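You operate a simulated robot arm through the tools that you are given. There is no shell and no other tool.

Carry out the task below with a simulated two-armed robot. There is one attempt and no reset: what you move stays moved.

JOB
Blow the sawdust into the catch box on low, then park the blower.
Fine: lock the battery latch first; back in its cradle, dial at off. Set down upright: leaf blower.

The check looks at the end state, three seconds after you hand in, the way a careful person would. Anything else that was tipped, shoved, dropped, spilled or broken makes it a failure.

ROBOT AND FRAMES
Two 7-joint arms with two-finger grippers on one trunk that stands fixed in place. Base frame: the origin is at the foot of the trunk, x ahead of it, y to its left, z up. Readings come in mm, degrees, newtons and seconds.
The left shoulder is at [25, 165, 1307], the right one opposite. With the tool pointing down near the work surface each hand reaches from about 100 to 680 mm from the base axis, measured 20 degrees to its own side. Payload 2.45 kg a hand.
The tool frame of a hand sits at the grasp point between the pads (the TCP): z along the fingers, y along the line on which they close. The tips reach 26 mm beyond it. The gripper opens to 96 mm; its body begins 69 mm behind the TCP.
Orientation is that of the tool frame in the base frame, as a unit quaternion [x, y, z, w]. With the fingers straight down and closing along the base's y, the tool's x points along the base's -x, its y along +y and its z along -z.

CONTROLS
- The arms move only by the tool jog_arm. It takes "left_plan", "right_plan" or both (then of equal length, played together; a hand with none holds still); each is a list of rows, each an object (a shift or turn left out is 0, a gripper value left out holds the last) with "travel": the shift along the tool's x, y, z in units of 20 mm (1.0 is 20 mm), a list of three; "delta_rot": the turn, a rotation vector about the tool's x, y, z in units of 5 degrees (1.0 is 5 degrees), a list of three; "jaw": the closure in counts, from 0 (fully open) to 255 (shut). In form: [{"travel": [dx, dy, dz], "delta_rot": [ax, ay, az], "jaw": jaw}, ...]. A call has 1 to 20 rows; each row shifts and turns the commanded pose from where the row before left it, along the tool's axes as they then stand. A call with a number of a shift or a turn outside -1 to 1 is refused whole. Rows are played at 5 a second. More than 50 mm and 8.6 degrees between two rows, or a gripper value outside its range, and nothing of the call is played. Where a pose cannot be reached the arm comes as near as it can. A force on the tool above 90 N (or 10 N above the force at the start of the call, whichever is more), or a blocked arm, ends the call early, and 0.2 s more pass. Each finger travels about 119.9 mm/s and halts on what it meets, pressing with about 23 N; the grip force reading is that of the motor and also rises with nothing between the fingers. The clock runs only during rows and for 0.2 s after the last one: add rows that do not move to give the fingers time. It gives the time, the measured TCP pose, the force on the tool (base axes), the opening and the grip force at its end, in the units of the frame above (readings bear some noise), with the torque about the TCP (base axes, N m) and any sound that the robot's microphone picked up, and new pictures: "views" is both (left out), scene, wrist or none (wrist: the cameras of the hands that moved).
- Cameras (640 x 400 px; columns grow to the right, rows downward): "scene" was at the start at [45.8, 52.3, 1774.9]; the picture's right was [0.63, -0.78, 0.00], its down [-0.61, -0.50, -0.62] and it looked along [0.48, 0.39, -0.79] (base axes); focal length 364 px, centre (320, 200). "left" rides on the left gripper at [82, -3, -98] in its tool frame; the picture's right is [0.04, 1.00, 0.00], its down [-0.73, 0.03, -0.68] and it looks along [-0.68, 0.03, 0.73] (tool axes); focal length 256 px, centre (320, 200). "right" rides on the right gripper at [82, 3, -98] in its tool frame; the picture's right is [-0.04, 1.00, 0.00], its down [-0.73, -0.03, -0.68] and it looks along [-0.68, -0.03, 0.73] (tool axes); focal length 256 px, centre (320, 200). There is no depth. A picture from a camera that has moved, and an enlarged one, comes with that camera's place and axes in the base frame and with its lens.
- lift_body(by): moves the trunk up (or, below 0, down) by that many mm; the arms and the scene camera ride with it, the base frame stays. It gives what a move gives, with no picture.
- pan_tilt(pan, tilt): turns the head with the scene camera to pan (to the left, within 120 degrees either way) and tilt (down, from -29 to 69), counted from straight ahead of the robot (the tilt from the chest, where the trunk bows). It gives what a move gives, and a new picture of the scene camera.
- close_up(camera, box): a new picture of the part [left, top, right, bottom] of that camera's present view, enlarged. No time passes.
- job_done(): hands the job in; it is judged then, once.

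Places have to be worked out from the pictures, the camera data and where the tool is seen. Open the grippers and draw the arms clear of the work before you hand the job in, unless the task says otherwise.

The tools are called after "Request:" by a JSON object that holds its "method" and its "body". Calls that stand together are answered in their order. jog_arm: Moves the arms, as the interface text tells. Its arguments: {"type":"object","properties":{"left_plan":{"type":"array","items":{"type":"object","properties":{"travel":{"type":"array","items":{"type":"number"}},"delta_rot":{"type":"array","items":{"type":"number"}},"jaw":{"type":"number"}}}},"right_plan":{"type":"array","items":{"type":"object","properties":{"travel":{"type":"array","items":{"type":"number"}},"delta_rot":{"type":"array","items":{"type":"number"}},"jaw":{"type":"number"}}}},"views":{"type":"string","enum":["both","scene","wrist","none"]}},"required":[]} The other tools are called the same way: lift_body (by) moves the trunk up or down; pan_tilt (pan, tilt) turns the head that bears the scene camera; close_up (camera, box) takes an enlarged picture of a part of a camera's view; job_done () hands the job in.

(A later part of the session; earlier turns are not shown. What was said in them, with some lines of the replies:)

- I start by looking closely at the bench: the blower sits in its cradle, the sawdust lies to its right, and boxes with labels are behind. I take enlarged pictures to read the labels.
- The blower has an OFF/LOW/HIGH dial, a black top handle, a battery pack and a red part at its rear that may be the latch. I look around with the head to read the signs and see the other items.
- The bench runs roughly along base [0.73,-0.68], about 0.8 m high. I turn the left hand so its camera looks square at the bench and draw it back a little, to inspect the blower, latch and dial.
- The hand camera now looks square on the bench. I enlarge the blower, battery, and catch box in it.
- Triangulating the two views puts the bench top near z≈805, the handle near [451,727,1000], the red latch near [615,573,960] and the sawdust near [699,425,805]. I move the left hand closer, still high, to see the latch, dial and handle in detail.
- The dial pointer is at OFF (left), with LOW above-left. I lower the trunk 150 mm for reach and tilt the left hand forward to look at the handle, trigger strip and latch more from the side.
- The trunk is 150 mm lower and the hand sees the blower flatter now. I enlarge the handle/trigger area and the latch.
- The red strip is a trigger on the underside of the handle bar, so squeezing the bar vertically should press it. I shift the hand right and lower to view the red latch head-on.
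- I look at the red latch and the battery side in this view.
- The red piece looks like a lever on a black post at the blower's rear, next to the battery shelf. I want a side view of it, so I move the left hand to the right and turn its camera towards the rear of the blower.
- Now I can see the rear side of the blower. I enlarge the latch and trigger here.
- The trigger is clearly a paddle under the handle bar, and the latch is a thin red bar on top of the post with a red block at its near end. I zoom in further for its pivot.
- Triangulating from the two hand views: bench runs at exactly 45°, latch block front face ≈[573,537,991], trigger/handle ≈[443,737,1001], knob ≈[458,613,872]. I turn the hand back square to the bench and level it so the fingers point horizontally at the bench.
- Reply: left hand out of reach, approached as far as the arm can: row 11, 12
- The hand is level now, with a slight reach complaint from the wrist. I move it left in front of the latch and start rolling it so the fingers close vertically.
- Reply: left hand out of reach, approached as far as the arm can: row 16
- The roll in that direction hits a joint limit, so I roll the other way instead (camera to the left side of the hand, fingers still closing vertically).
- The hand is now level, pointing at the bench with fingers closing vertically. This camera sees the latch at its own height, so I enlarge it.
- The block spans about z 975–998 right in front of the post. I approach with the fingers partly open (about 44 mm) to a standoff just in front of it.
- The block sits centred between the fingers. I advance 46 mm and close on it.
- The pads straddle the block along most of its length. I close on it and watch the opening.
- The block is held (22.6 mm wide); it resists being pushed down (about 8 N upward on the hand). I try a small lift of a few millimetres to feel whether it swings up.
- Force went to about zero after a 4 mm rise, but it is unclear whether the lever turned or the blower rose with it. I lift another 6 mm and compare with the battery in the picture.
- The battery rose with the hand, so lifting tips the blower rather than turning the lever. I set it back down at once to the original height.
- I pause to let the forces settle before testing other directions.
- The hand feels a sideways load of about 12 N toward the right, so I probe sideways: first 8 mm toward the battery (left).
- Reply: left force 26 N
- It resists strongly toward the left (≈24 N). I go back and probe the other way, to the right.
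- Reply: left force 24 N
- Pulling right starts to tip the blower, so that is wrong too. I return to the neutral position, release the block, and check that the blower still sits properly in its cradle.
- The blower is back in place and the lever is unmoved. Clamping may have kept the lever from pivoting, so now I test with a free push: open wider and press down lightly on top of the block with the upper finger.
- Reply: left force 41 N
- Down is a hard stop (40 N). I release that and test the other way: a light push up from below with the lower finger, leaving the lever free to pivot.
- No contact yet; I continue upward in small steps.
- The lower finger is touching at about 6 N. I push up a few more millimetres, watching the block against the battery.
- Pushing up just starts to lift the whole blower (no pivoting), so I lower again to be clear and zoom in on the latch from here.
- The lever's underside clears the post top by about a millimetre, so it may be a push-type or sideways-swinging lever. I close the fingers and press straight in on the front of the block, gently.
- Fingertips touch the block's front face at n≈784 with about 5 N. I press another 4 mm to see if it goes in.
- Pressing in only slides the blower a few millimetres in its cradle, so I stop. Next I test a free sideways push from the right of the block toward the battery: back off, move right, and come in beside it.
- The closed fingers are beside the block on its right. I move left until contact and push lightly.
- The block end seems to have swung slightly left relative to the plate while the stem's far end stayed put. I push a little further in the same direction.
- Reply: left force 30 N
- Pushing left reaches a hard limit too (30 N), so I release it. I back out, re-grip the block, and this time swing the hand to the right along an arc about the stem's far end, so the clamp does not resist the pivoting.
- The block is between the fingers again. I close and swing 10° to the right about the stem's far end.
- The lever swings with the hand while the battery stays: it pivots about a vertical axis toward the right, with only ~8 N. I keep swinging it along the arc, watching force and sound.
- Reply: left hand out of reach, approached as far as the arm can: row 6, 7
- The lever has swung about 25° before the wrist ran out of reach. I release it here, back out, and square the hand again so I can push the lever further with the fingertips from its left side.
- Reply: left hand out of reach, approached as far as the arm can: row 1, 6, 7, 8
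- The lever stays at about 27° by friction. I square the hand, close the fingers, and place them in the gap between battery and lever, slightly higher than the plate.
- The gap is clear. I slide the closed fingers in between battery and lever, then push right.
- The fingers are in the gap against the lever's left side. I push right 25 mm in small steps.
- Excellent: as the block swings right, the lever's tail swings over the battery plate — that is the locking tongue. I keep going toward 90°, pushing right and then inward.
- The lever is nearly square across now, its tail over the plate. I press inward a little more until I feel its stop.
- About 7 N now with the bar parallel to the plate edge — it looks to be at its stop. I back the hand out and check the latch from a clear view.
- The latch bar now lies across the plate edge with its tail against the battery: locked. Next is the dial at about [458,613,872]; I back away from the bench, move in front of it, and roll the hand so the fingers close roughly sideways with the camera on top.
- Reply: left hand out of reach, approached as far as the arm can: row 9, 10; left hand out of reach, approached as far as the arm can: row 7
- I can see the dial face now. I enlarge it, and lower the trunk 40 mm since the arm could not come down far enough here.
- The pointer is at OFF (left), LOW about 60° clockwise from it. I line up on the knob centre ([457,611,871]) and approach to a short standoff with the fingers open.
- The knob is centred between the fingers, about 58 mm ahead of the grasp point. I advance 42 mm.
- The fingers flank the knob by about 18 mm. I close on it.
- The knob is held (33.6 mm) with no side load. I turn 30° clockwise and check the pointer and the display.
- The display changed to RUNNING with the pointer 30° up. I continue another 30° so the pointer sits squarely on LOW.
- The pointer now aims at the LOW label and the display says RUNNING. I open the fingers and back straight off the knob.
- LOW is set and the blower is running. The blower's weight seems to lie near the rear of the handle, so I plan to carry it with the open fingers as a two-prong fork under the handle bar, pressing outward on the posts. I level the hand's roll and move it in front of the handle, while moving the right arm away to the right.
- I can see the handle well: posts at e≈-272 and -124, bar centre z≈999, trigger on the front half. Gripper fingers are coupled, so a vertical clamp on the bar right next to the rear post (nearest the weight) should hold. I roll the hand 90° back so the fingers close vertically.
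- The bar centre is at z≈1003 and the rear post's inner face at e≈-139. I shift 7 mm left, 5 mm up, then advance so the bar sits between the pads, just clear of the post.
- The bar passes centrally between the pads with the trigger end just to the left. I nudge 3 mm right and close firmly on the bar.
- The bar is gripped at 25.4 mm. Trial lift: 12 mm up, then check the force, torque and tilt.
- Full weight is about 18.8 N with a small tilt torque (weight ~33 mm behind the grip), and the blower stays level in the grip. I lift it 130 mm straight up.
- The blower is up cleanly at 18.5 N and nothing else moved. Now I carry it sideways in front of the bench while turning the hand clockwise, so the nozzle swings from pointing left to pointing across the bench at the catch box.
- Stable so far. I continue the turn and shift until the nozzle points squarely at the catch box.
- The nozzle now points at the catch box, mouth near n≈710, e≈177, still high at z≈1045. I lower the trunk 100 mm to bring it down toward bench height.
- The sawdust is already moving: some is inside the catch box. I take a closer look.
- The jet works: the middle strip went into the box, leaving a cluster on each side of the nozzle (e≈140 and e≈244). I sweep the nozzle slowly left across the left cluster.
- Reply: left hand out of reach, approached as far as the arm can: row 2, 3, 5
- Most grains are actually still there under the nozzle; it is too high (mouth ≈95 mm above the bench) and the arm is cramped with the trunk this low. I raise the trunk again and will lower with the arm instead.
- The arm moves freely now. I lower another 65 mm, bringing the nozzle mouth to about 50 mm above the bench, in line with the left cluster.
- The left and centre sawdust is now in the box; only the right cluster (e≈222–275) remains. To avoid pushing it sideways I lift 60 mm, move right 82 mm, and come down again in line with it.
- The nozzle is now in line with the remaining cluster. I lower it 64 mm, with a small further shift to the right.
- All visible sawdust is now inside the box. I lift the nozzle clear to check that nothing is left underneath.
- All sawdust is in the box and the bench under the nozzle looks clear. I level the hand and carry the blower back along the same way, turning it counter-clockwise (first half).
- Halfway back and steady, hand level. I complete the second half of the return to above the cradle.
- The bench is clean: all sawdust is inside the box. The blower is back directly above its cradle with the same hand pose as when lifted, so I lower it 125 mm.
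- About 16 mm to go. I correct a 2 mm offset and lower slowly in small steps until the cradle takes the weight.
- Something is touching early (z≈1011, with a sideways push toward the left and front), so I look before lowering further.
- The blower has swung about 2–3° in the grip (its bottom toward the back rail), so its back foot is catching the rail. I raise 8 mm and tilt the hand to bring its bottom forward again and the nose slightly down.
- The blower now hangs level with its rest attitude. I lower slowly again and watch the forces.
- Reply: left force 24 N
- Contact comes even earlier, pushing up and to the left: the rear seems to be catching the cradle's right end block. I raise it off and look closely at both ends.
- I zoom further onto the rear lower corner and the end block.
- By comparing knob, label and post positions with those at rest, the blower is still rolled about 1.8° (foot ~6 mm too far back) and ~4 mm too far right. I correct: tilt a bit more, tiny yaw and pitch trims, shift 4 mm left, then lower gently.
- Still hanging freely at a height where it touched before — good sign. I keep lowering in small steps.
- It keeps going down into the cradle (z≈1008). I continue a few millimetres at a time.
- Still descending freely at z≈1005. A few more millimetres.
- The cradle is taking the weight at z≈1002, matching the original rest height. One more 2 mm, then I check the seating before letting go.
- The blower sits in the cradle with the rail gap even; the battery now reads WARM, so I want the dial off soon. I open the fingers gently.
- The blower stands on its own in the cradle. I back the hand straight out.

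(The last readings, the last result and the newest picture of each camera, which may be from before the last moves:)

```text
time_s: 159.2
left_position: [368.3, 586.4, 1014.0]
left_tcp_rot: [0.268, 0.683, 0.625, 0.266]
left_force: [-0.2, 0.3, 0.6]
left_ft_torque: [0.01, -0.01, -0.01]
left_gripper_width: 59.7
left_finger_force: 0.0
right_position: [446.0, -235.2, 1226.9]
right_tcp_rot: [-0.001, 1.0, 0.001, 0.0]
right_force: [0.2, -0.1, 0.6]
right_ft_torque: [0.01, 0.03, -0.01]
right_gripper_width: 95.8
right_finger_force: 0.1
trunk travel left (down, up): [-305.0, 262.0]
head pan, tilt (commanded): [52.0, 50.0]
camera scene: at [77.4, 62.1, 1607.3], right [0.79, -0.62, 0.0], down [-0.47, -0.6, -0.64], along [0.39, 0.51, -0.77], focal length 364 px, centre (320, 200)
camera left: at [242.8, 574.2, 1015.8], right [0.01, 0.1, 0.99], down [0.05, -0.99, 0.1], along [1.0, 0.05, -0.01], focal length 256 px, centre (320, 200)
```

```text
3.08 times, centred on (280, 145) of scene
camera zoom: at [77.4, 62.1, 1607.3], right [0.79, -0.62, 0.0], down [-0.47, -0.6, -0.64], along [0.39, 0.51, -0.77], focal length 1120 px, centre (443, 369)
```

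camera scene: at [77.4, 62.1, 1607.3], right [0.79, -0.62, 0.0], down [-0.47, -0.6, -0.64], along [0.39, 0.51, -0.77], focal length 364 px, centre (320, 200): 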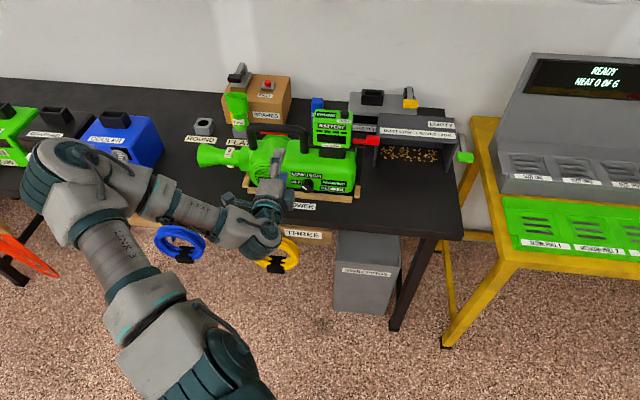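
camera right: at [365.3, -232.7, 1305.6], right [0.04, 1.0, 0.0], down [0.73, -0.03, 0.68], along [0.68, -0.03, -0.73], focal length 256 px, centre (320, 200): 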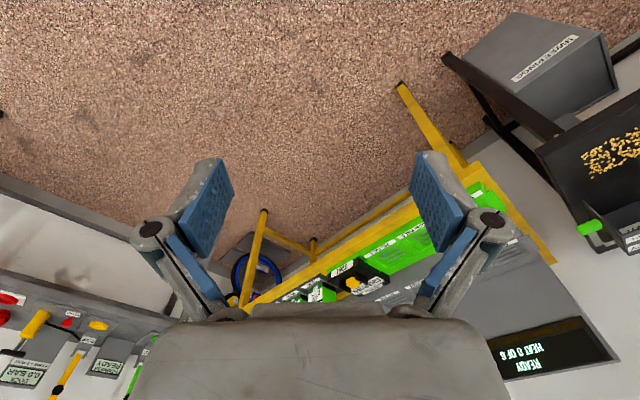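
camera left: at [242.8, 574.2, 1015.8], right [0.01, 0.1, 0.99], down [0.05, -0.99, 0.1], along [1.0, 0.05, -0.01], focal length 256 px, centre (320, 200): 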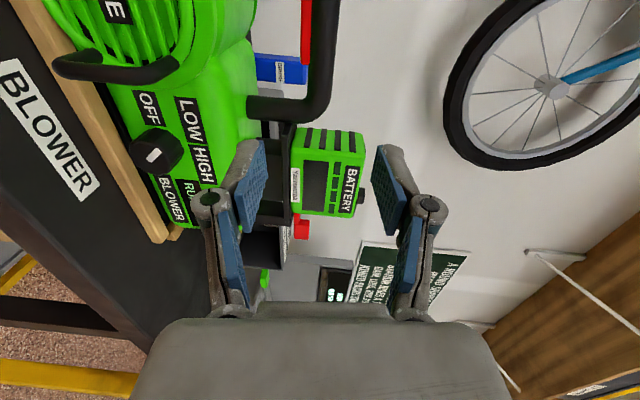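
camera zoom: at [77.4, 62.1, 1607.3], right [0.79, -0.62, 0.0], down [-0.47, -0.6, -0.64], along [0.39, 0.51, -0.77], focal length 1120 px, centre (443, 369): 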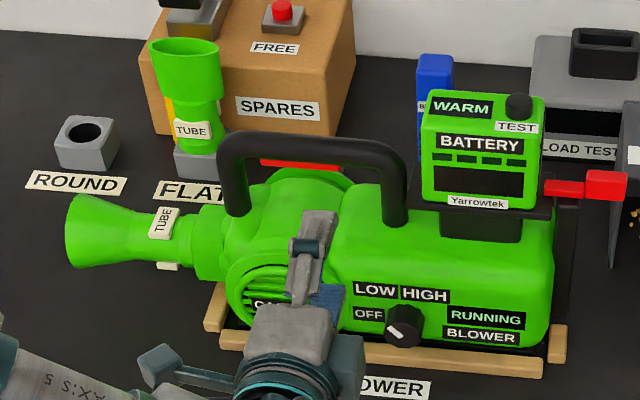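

The blower is seated squarely in its cradle, same as before. Now I return to the dial: level the hand, move in front of the knob, and roll toward the same hand attitude I left the dial with.

Request:
{"method": "jog_arm", "body": {"left_plan": [{"delta_rot": [-0.93, -0.1, 0.32], "travel": [0, 0, -0.6], "jaw": 138}, {"travel": [-0.8, -0.9, -0.6]}, {"travel": [-0.8, -0.9, 0]}, {"travel": [-0.8, -0.9, 0]}, {"travel": [0, -0.9, 0]}, {"travel": [0, -0.9, 0]}, {"travel": [0, -0.7, 0]}, {"delta_rot": [0, 0, 1]}, {"delta_rot": [0, 0, 1]}, {"delta_rot": [0, 0, 1]}, {"delta_rot": [0, 0, 1]}, {"delta_rot": [0, 0, 1]}, {"delta_rot": [0, 0, 1]}, {"delta_rot": [0, 0, 1]}, {"delta_rot": [0, 0, 1]}, {"delta_rot": [0, 0, 1]}, {"delta_rot": [0, 0, 1]}, {"delta_rot": [0, 0, 1]}, {"delta_rot": [0, 0, 1]}, {"travel": [0, 0, 0]}], "views": "none"}}

Request:
{"method": "lift_body", "body": {"by": -38}}

Request:
{"method": "jog_arm", "body": {"left_plan": [{"delta_rot": [0, 0, 1]}, {"delta_rot": [0, 0, 1]}, {"delta_rot": [0, 0, 1]}, {"delta_rot": [0, 0, 1]}, {"delta_rot": [0, 0, 1]}, {"delta_rot": [0, 0, 1]}, {"delta_rot": [0, 0, 1]}, {"delta_rot": [0, 0, 1]}, {"delta_rot": [0, 0, 1]}, {"delta_rot": [0, 0, 1]}, {"travel": [0, 0, 0]}], "views": "both"}}

Request:
{"method": "close_up", "body": {"camera": "left", "box": [200, 20, 440, 200]}}

```text
time_s: 163.4
left_position: [386.3, 535.8, 909.0]
left_tcp_rot: [0.561, 0.429, 0.702, -0.092]
left_force: [0.3, 0.7, 0.6]
left_ft_torque: [0.0, 0.01, -0.02]
left_gripper_width: 43.9
left_finger_force: 0.1
right_position: [445.8, -234.7, 1227.5]
right_tcp_rot: [-0.001, 1.0, 0.001, 0.0]
right_force: [0.1, 0.3, 0.0]
right_ft_torque: [-0.01, 0.03, 0.02]
right_gripper_width: 96.0
right_finger_force: 0.0
trunk travel left (down, up): [-305.0, 262.0]
head pan, tilt (commanded): [52.0, 50.0]
```

```text
time_s: 164.2
left_position: [386.2, 534.3, 872.4]
left_tcp_rot: [0.56, 0.43, 0.703, -0.091]
left_force: [0.6, -0.3, 0.3]
left_ft_torque: [-0.02, 0.01, -0.03]
left_gripper_width: 44.0
left_finger_force: 0.0
right_position: [444.6, -235.2, 1191.3]
right_tcp_rot: [-0.001, 1.0, 0.002, 0.0]
right_force: [0.0, 0.5, 0.0]
right_ft_torque: [-0.02, -0.05, -0.04]
right_gripper_width: 96.2
right_finger_force: 0.0
trunk travel left (down, up): [-267.0, 300.0]
head pan, tilt (commanded): [52.0, 50.0]
```

```text
time_s: 166.6
left_position: [387.1, 535.1, 870.8]
left_tcp_rot: [0.69, 0.153, 0.597, -0.381]
left_force: [0.7, 0.6, -0.3]
left_ft_torque: [0.02, 0.0, 0.0]
left_gripper_width: 44.2
left_finger_force: 0.0
right_position: [444.9, -234.5, 1188.7]
right_tcp_rot: [-0.001, 1.0, 0.001, 0.0]
right_force: [0.3, -0.9, 0.1]
right_ft_torque: [0.0, 0.02, -0.05]
right_gripper_width: 96.0
right_finger_force: 0.2
trunk travel left (down, up): [-267.0, 300.0]
head pan, tilt (commanded): [52.0, 50.0]
camera scene: at [99.9, 61.9, 1568.6], right [0.79, -0.62, 0.0], down [-0.47, -0.6, -0.64], along [0.39, 0.51, -0.77], focal length 364 px, centre (320, 200)
camera left: at [335.6, 449.0, 948.6], right [0.67, -0.67, -0.31], down [-0.64, -0.32, -0.7], along [0.37, 0.67, -0.64], focal length 256 px, centre (320, 200)
```

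scene: 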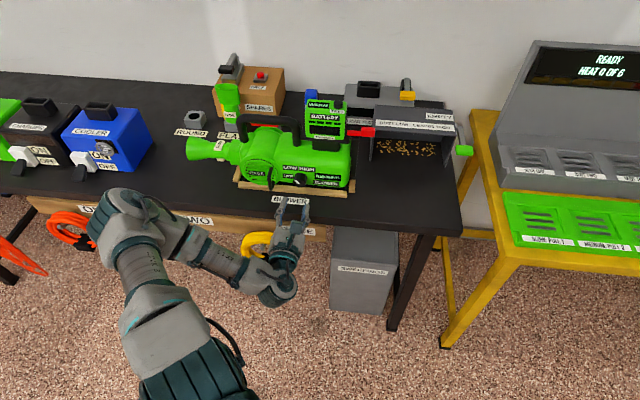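
left: 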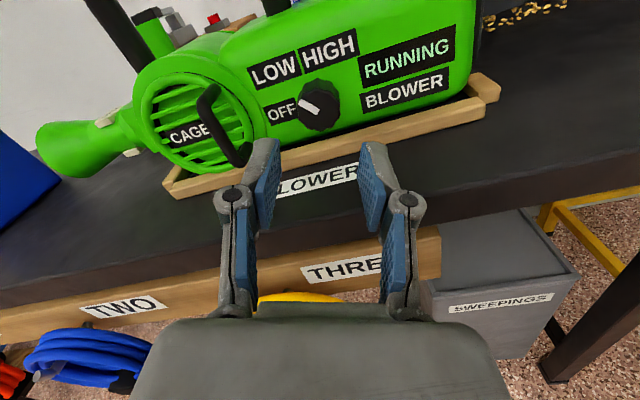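

```text
2.22 times, centred on (320, 110) of left
camera zoom: at [335.6, 449.0, 948.6], right [0.67, -0.67, -0.31], down [-0.64, -0.32, -0.7], along [0.37, 0.67, -0.64], focal length 569 px, centre (320, 400)
```

zoom: 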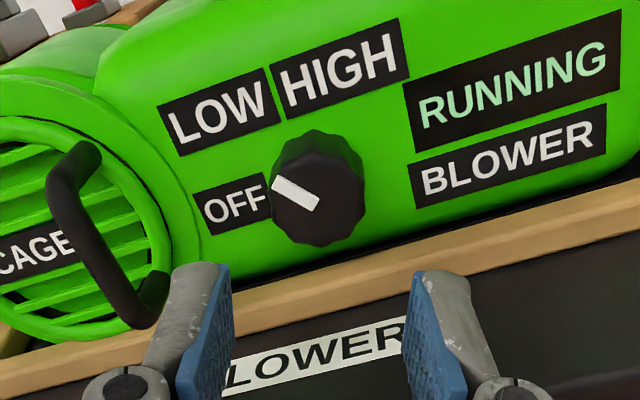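

The hand is well aligned on the knob (pointer still at LOW, RUNNING). I advance 60 mm and check alignment.

Request:
{"method": "jog_arm", "body": {"left_plan": [{"travel": [0, 0, 1]}, {"travel": [0, 0, 1]}, {"travel": [0, 0, 1]}, {"travel": [0, 0, 0]}], "views": "wrist"}}

Request:
{"method": "close_up", "body": {"camera": "left", "box": [220, 60, 420, 260]}}

```text
time_s: 167.6
left_position: [429.0, 578.5, 872.0]
left_tcp_rot: [0.689, 0.153, 0.597, -0.38]
left_force: [-1.0, -0.2, -0.1]
left_ft_torque: [0.0, 0.02, 0.01]
left_gripper_width: 44.0
left_finger_force: 0.1
right_position: [445.3, -235.2, 1190.4]
right_tcp_rot: [-0.001, 1.0, 0.001, 0.0]
right_force: [0.4, 0.2, -0.2]
right_ft_torque: [0.0, 0.0, -0.01]
right_gripper_width: 95.9
right_finger_force: 0.1
trunk travel left (down, up): [-267.0, 300.0]
head pan, tilt (commanded): [52.0, 50.0]
camera left: at [376.9, 492.0, 949.7], right [0.67, -0.67, -0.3], down [-0.64, -0.32, -0.7], along [0.37, 0.67, -0.64], focal length 256 px, centre (320, 200)
```

left: 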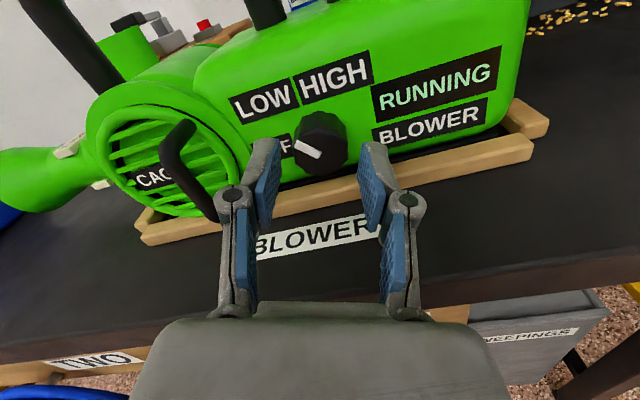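

```text
2.00 times, centred on (320, 160) of left
camera zoom: at [376.9, 492.0, 949.7], right [0.67, -0.67, -0.3], down [-0.64, -0.32, -0.7], along [0.37, 0.67, -0.64], focal length 512 px, centre (320, 280)
```

zoom: 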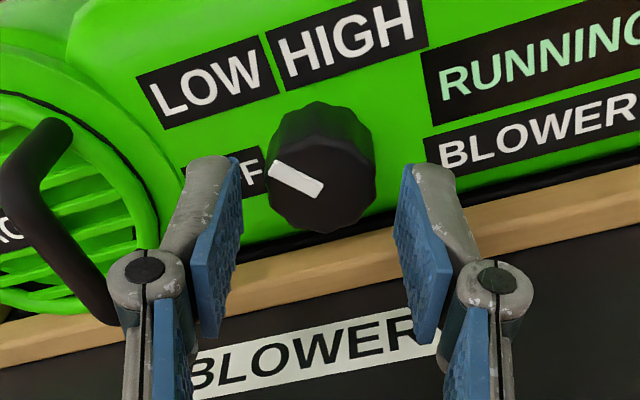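

Well centred. I advance the last 30 mm and close on the knob.

Request:
{"method": "jog_arm", "body": {"left_plan": [{"travel": [0, 0, 0.8]}, {"travel": [0, 0, 0.7]}, {"travel": [0, 0, 0]}, {"jaw": 160}, {"jaw": 175}, {"jaw": 190}, {"travel": [0, 0, 0]}], "views": "wrist"}}

Request:
{"method": "close_up", "body": {"camera": "left", "box": [220, 80, 420, 280]}}

```text
time_s: 169.2
left_position: [449.2, 599.0, 872.2]
left_tcp_rot: [0.69, 0.152, 0.597, -0.38]
left_force: [4.7, -4.7, -0.5]
left_ft_torque: [-0.04, 0.05, -0.23]
left_gripper_width: 33.6
left_finger_force: 23.0
right_position: [446.7, -235.3, 1189.5]
right_tcp_rot: [-0.001, 1.0, 0.0, 0.0]
right_force: [0.1, -0.4, -0.5]
right_ft_torque: [0.0, 0.01, -0.01]
right_gripper_width: 95.9
right_finger_force: 0.0
trunk travel left (down, up): [-267.0, 300.0]
head pan, tilt (commanded): [52.0, 50.0]
camera left: at [398.9, 513.1, 950.2], right [0.67, -0.67, -0.3], down [-0.64, -0.32, -0.7], along [0.37, 0.67, -0.65], focal length 256 px, centre (320, 200)
```

left: 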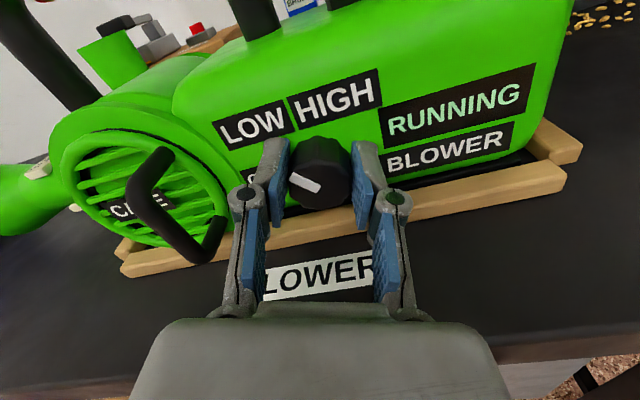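

```text
2.00 times, centred on (320, 180) of left
camera zoom: at [398.9, 513.1, 950.2], right [0.67, -0.67, -0.3], down [-0.64, -0.32, -0.7], along [0.37, 0.67, -0.65], focal length 512 px, centre (320, 240)
```

zoom: 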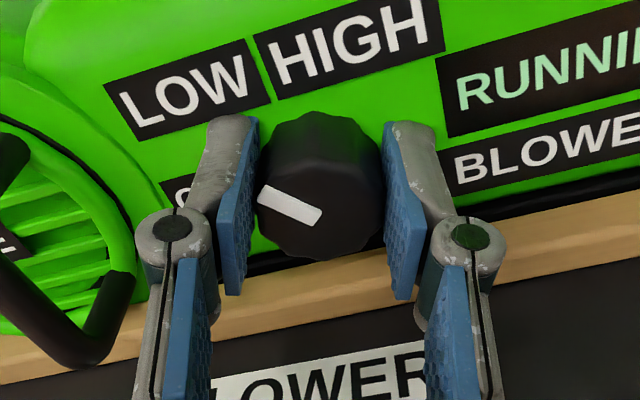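

The knob is held again. I turn it 55° counter-clockwise back to OFF.

Request:
{"method": "jog_arm", "body": {"left_plan": [{"delta_rot": [0, 0, -1]}, {"delta_rot": [0, 0, -1]}, {"delta_rot": [0, 0, -1]}, {"delta_rot": [0, 0, -1]}, {"delta_rot": [0, 0, -1]}, {"delta_rot": [0, 0, -1]}, {"delta_rot": [0, 0, -1]}, {"delta_rot": [0, 0, -1]}, {"delta_rot": [0, 0, -1]}, {"delta_rot": [0, 0, -1]}, {"delta_rot": [0, 0, -1]}, {"travel": [0, 0, 0]}], "views": "both"}}

Request:
{"method": "close_up", "body": {"camera": "left", "box": [220, 80, 420, 280]}}

Request:
{"method": "close_up", "body": {"camera": "scene", "box": [220, 80, 380, 220]}}

```text
time_s: 171.8
left_position: [447.6, 599.3, 871.1]
left_tcp_rot: [0.541, 0.456, 0.704, -0.062]
left_force: [-11.0, 6.9, 0.5]
left_ft_torque: [0.0, 0.3, 0.25]
left_gripper_width: 33.5
left_finger_force: 22.7
right_position: [444.3, -232.4, 1191.8]
right_tcp_rot: [-0.001, 1.0, 0.001, 0.001]
right_force: [0.0, 0.6, 0.2]
right_ft_torque: [0.02, 0.01, 0.02]
right_gripper_width: 96.0
right_finger_force: 0.1
trunk travel left (down, up): [-267.0, 300.0]
head pan, tilt (commanded): [52.0, 50.0]
camera scene: at [98.5, 66.1, 1568.4], right [0.79, -0.62, 0.0], down [-0.47, -0.61, -0.64], along [0.39, 0.5, -0.77], focal length 364 px, centre (320, 200)
camera left: at [345.5, 566.4, 935.3], right [0.56, -0.56, 0.61], down [-0.16, -0.8, -0.58], along [0.81, 0.23, -0.54], focal length 256 px, centre (320, 200)
```

scene: 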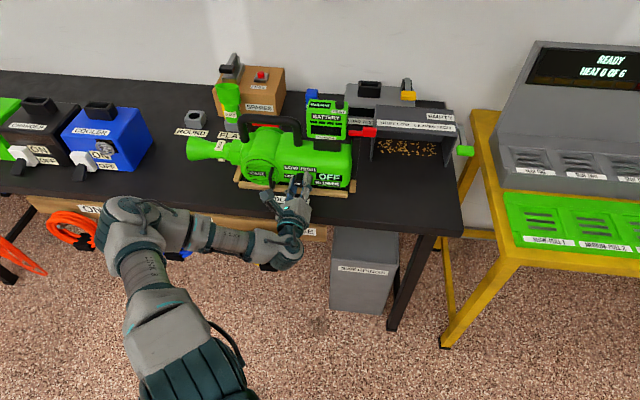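
left: 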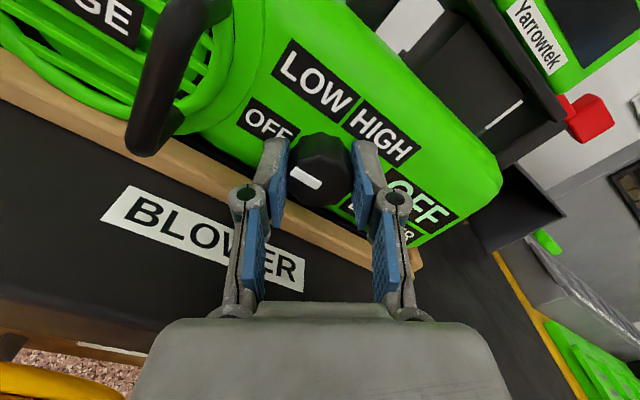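

```text
2.00 times, centred on (320, 180) of left
camera zoom: at [345.5, 566.4, 935.3], right [0.56, -0.56, 0.61], down [-0.16, -0.8, -0.58], along [0.81, 0.23, -0.54], focal length 512 px, centre (320, 240)
```

zoom: 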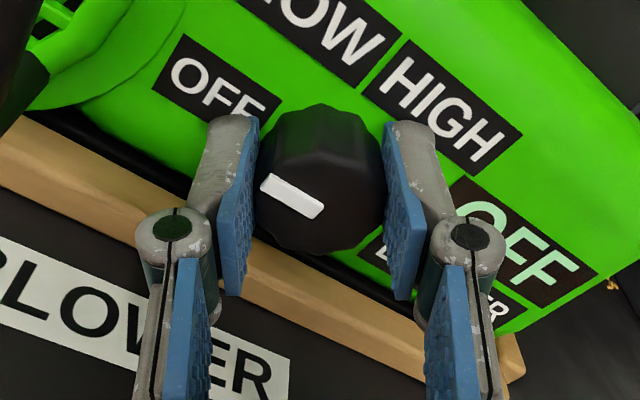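

```text
2.86 times, centred on (300, 150) of scene
camera zoom: at [98.5, 66.1, 1568.4], right [0.79, -0.62, 0.0], down [-0.47, -0.61, -0.64], along [0.39, 0.5, -0.77], focal length 1040 px, centre (377, 343)
```

zoom: 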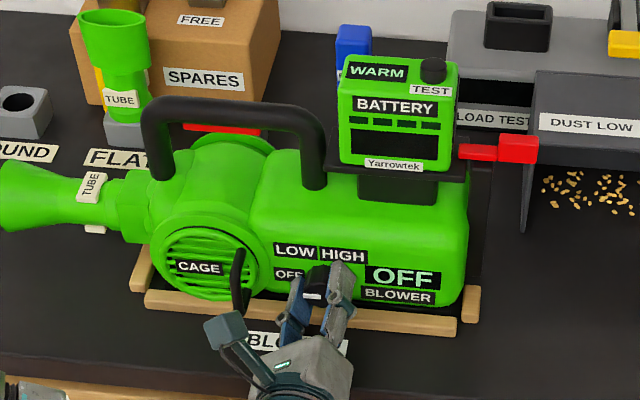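

The display reads OFF again. I release the knob and back away, then check the pointer.

Request:
{"method": "jog_arm", "body": {"left_plan": [{"jaw": 165}, {"jaw": 138}, {"travel": [0, 0, 0]}, {"travel": [0, 0, -0.7]}, {"travel": [0, 0, -1]}, {"travel": [0, 0, -1]}, {"travel": [0, 0, -1]}, {"travel": [0, 0, 0]}], "views": "both"}}

Request:
{"method": "close_up", "body": {"camera": "left", "box": [210, 40, 390, 200]}}

Request:
{"method": "close_up", "body": {"camera": "scene", "box": [220, 130, 380, 230]}}

```text
time_s: 173.6
left_position: [397.1, 547.3, 870.8]
left_tcp_rot: [0.541, 0.454, 0.705, -0.062]
left_force: [0.9, 0.1, 0.0]
left_ft_torque: [0.01, -0.02, 0.0]
left_gripper_width: 44.2
left_finger_force: 0.0
right_position: [443.7, -234.9, 1191.1]
right_tcp_rot: [0.0, 1.0, 0.001, 0.0]
right_force: [-0.5, 0.0, 0.1]
right_ft_torque: [-0.03, -0.01, -0.02]
right_gripper_width: 96.1
right_finger_force: 0.1
trunk travel left (down, up): [-267.0, 300.0]
head pan, tilt (commanded): [52.0, 50.0]
camera scene: at [100.1, 61.9, 1568.6], right [0.79, -0.62, 0.0], down [-0.47, -0.6, -0.64], along [0.39, 0.51, -0.77], focal length 364 px, centre (320, 200)
camera left: at [293.7, 512.7, 935.7], right [0.56, -0.56, 0.61], down [-0.17, -0.79, -0.59], along [0.81, 0.23, -0.54], focal length 256 px, centre (320, 200)
```

scene: 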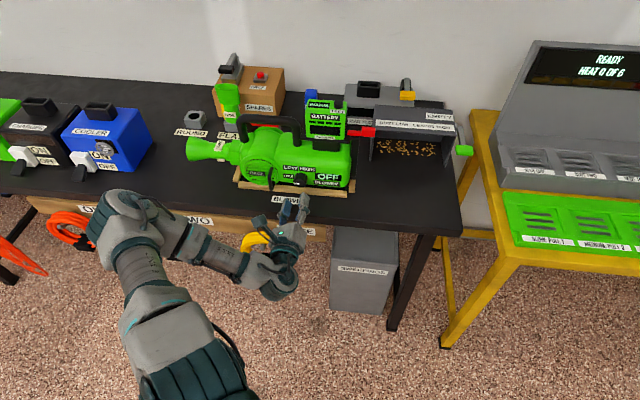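
left: 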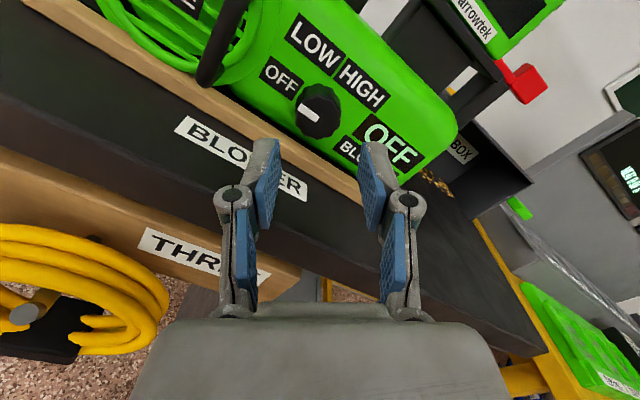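

```text
2.50 times, centred on (300, 120) of left
camera zoom: at [293.7, 512.7, 935.7], right [0.56, -0.56, 0.61], down [-0.17, -0.79, -0.59], along [0.81, 0.23, -0.54], focal length 640 px, centre (370, 400)
```

zoom: 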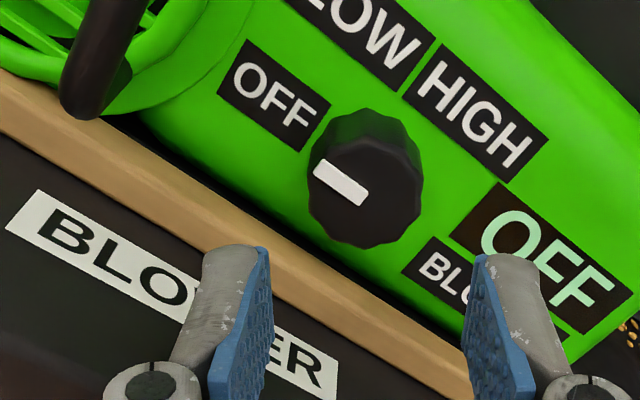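

```text
4.00 times, centred on (300, 180) of scene
camera zoom: at [100.1, 61.9, 1568.6], right [0.79, -0.62, 0.0], down [-0.47, -0.6, -0.64], along [0.39, 0.51, -0.77], focal length 1455 px, centre (400, 280)
```

zoom: 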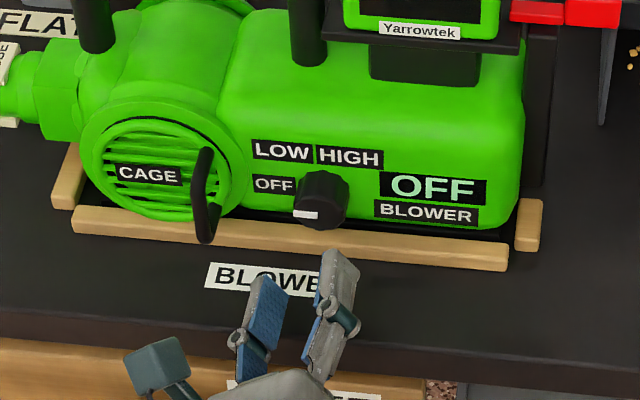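

The pointer points left at OFF and the display shows OFF. I check the seating at the foot and the latch closely before leaving.

Request:
{"method": "close_up", "body": {"camera": "scene", "box": [325, 165, 375, 205]}}

Request:
{"method": "close_up", "body": {"camera": "scene", "box": [220, 140, 290, 200]}}

Request:
{"method": "close_up", "body": {"camera": "scene", "box": [290, 80, 470, 180]}}

```text
10.00 times, centred on (350, 185) of scene
camera zoom: at [100.1, 61.9, 1568.6], right [0.79, -0.62, 0.0], down [-0.47, -0.6, -0.64], along [0.39, 0.51, -0.77], focal length 3639 px, centre (20, 350)
```

zoom: 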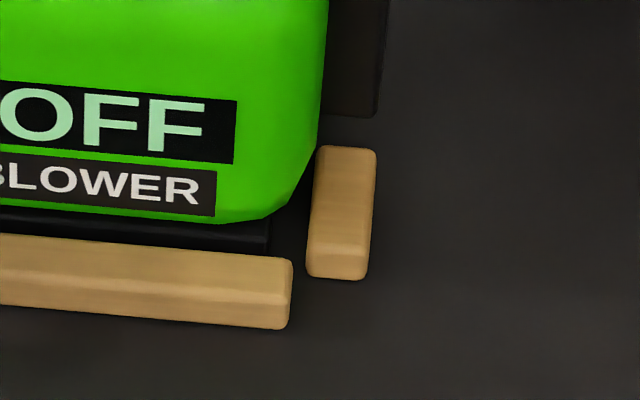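

```text
6.67 times, centred on (255, 170) of scene
camera zoom: at [100.1, 61.9, 1568.6], right [0.79, -0.62, 0.0], down [-0.47, -0.6, -0.64], along [0.39, 0.51, -0.77], focal length 2426 px, centre (753, 400)
```

zoom: 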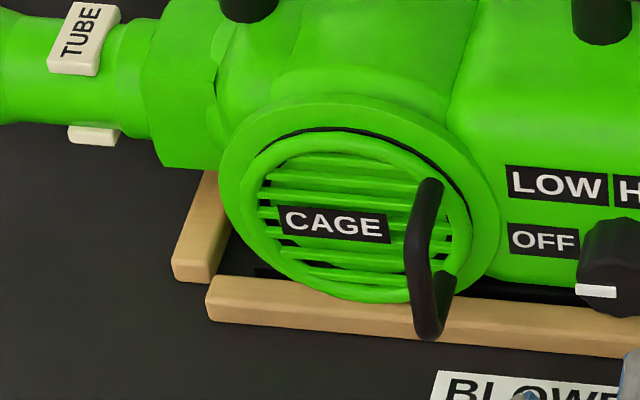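

```text
3.56 times, centred on (380, 130) of scene
camera zoom: at [100.1, 61.9, 1568.6], right [0.79, -0.62, 0.0], down [-0.47, -0.6, -0.64], along [0.39, 0.51, -0.77], focal length 1294 px, centre (107, 449)
```

zoom: 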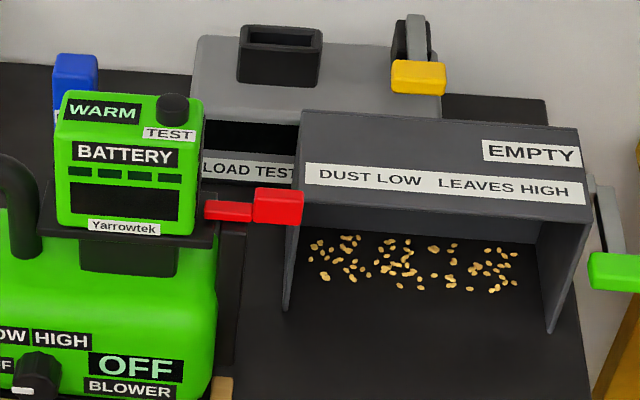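

Everything is as wanted: blower between the rails, latch across, dial at OFF, sawdust inside the box. I open the left gripper fully and draw the arm back and up, clear of the bench.

Request:
{"method": "jog_arm", "body": {"left_plan": [{"travel": [0, 0, -1], "jaw": 0}, {"travel": [0, 0, -1]}, {"travel": [0, 0, -1]}, {"travel": [0, 0, -1]}, {"travel": [0, 0, -1]}, {"travel": [0.8, 0.56, -0.3]}, {"travel": [0.8, 0.56, -0.3]}, {"travel": [0.8, 0.56, 0]}, {"travel": [0.8, 0.56, 0]}, {"travel": [0.8, 0.56, 0]}, {"travel": [0.8, 0.56, 0]}, {"travel": [0.8, 0.56, 0]}, {"travel": [0.8, 0.56, 0]}, {"travel": [0, 0, 0]}], "views": "both"}}

Request:
{"method": "pan_tilt", "body": {"pan": 45, "tilt": 50}}

Request:
{"method": "close_up", "body": {"camera": "scene", "box": [160, 60, 460, 240]}}

```text
time_s: 176.6
left_position: [377.7, 506.8, 961.7]
left_tcp_rot: [0.541, 0.454, 0.706, -0.062]
left_force: [0.1, 0.6, 0.3]
left_ft_torque: [-0.03, -0.05, 0.03]
left_gripper_width: 96.2
left_finger_force: 0.1
left hand out of reach, approached as far as the arm can: row 7, 8, 9, 10, 11, 12, 13
right_position: [445.0, -234.5, 1190.1]
right_tcp_rot: [-0.001, 1.0, 0.001, 0.0]
right_force: [-0.3, 0.2, -0.2]
right_ft_torque: [-0.02, 0.01, 0.01]
right_gripper_width: 95.9
right_finger_force: 0.1
trunk travel left (down, up): [-267.0, 300.0]
head pan, tilt (commanded): [52.0, 50.0]
camera scene: at [100.0, 61.8, 1568.6], right [0.79, -0.62, 0.0], down [-0.47, -0.6, -0.64], along [0.39, 0.51, -0.77], focal length 364 px, centre (320, 200)
camera left: at [273.5, 473.0, 1026.8], right [0.56, -0.56, 0.61], down [-0.16, -0.79, -0.59], along [0.81, 0.23, -0.54], focal length 256 px, centre (320, 200)
```

scene: 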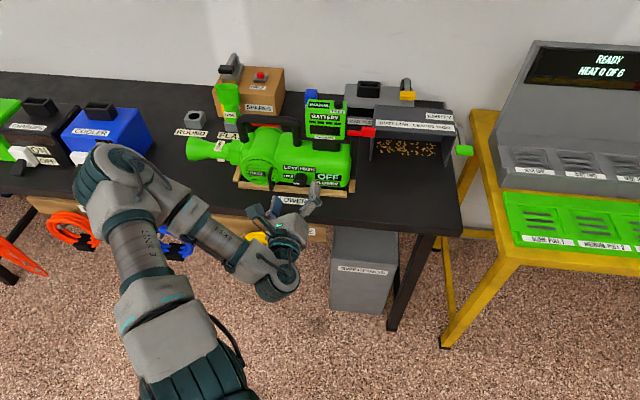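
left: 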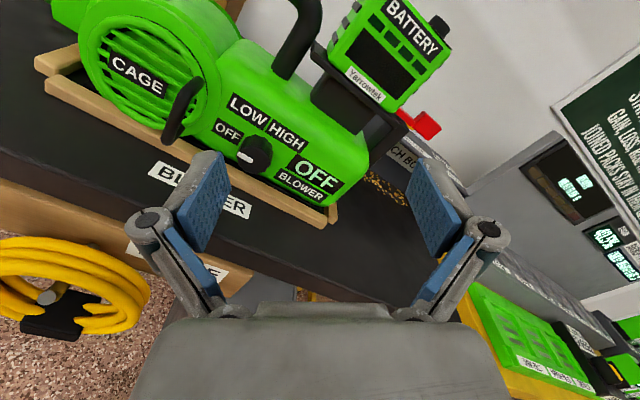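

```text
time_s: 177.3
left_position: [378.1, 506.7, 961.5]
left_tcp_rot: [0.54, 0.454, 0.706, -0.062]
left_force: [-0.1, 0.0, -0.3]
left_ft_torque: [0.02, -0.03, -0.03]
left_gripper_width: 95.8
left_finger_force: 0.1
right_position: [445.1, -234.3, 1190.5]
right_tcp_rot: [-0.002, 1.0, 0.0, 0.0]
right_force: [-0.1, -0.2, -0.7]
right_ft_torque: [-0.01, -0.04, -0.03]
right_gripper_width: 96.2
right_finger_force: 0.0
trunk travel left (down, up): [-267.0, 300.0]
head pan, tilt (commanded): [45.0, 50.0]
camera scene: at [107.0, 55.5, 1568.6], right [0.71, -0.71, 0.0], down [-0.54, -0.54, -0.64], along [0.45, 0.45, -0.77], focal length 364 px, centre (320, 200)
```

scene: 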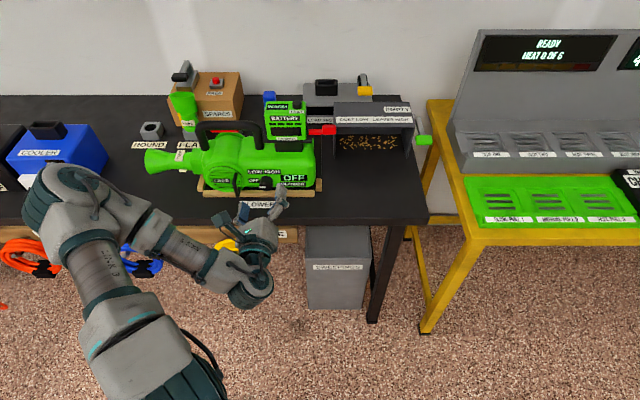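

```text
2.13 times, centred on (310, 150) of scene
camera zoom: at [107.0, 55.5, 1568.6], right [0.71, -0.71, 0.0], down [-0.54, -0.54, -0.64], along [0.45, 0.45, -0.77], focal length 776 px, centre (341, 307)
```

zoom: 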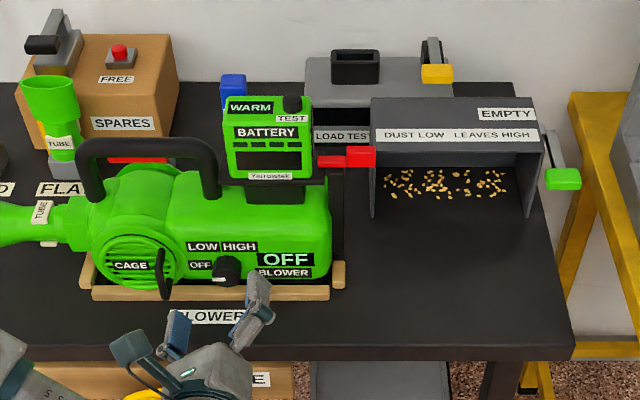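

The bench is clean and everything is in place. I raise the trunk so both arms are well clear and take a last look.

Request:
{"method": "lift_body", "body": {"by": 150}}

Request:
{"method": "jog_arm", "body": {"left_plan": [{"travel": [0, 0, -0.8]}, {"travel": [0, 0, -0.8]}, {"travel": [0, 0, -0.8]}, {"travel": [0, 0, 0]}], "views": "scene"}}

Request:
{"method": "close_up", "body": {"camera": "scene", "box": [160, 80, 460, 260]}}

```text
time_s: 179.1
left_position: [377.6, 507.0, 1111.0]
left_tcp_rot: [0.541, 0.454, 0.705, -0.062]
left_force: [-0.2, -0.6, -0.3]
left_ft_torque: [-0.01, 0.0, -0.02]
left_gripper_width: 96.0
left_finger_force: 0.0
right_position: [446.3, -234.7, 1339.6]
right_tcp_rot: [-0.001, 1.0, 0.0, 0.0]
right_force: [0.8, 0.4, -0.6]
right_ft_torque: [0.03, 0.02, -0.03]
right_gripper_width: 96.1
right_finger_force: 0.1
trunk travel left (down, up): [-417.0, 150.0]
head pan, tilt (commanded): [45.0, 50.0]
```

```text
time_s: 180.1
left_position: [359.1, 481.6, 1096.0]
left_tcp_rot: [0.54, 0.455, 0.705, -0.063]
left_force: [0.0, -0.7, 0.0]
left_ft_torque: [0.03, -0.03, -0.01]
left_gripper_width: 96.0
left_finger_force: 0.1
left hand out of reach, approached as far as the arm can: row 2, 3
right_position: [445.1, -235.8, 1339.6]
right_tcp_rot: [-0.001, 1.0, 0.001, 0.0]
right_force: [-0.1, -0.3, 0.0]
right_ft_torque: [-0.01, 0.0, 0.01]
right_gripper_width: 95.9
right_finger_force: 0.0
trunk travel left (down, up): [-417.0, 150.0]
head pan, tilt (commanded): [45.0, 50.0]
camera scene: at [47.1, 55.5, 1719.4], right [0.71, -0.71, 0.0], down [-0.54, -0.54, -0.64], along [0.45, 0.45, -0.77], focal length 364 px, centre (320, 200)
```

scene: 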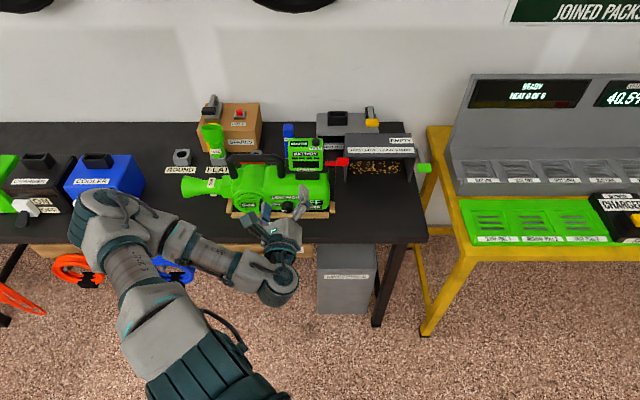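

```text
2.13 times, centred on (310, 170) of scene
camera zoom: at [47.1, 55.5, 1719.4], right [0.71, -0.71, 0.0], down [-0.54, -0.54, -0.64], along [0.45, 0.45, -0.77], focal length 776 px, centre (341, 264)
```

zoom: 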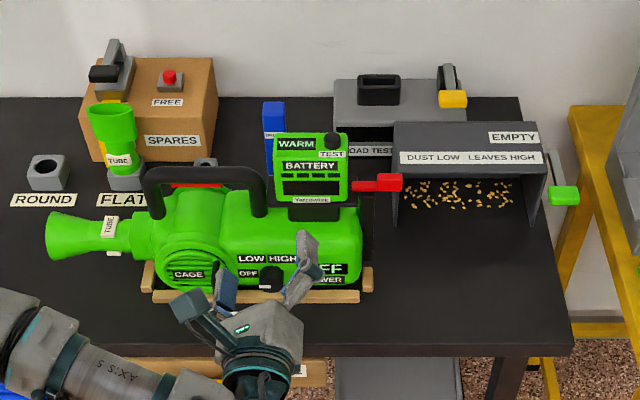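

The sawdust is in the catch box and the bench is clear. The blower sits upright in its cradle with the latch locked and the dial at OFF. Both hands are empty, open and clear of the work, so I hand the job in.

Request:
{"method": "job_done", "body": {}}

```text
The job is handed in.
```

The sawdust is in the catch box, and the blower is back upright in its cradle with the dial at OFF. I handed the job in, but I haven't seen the check's result.

- **Battery latch:** I swung the red lever across the battery plate until it stopped, before switching the blower on. It was still across when I finished. Nothing on the blower labels the locked position. I took this as locked because the lever's tail sits over the plate and against the battery.
- **Sawdust:** It was blown on LOW only. In the last pictures all the grains I could see were inside the box, and the rest of the bench looked clear.
- **Blower:** It caught the cradle rails twice on the way down, so I adjusted its tilt and set it down again. In the last close-ups it sits between the rails. The back rail was out of sight.
- **While finding how the latch moves:** I briefly lifted and tipped the blower slightly in its cradle and pushed it a few millimetres back. It settled back each time.
- **Other things:** I saw nothing else moved, tipped or spilled. The battery now reads WARM instead of COOL, from running about 80 seconds.
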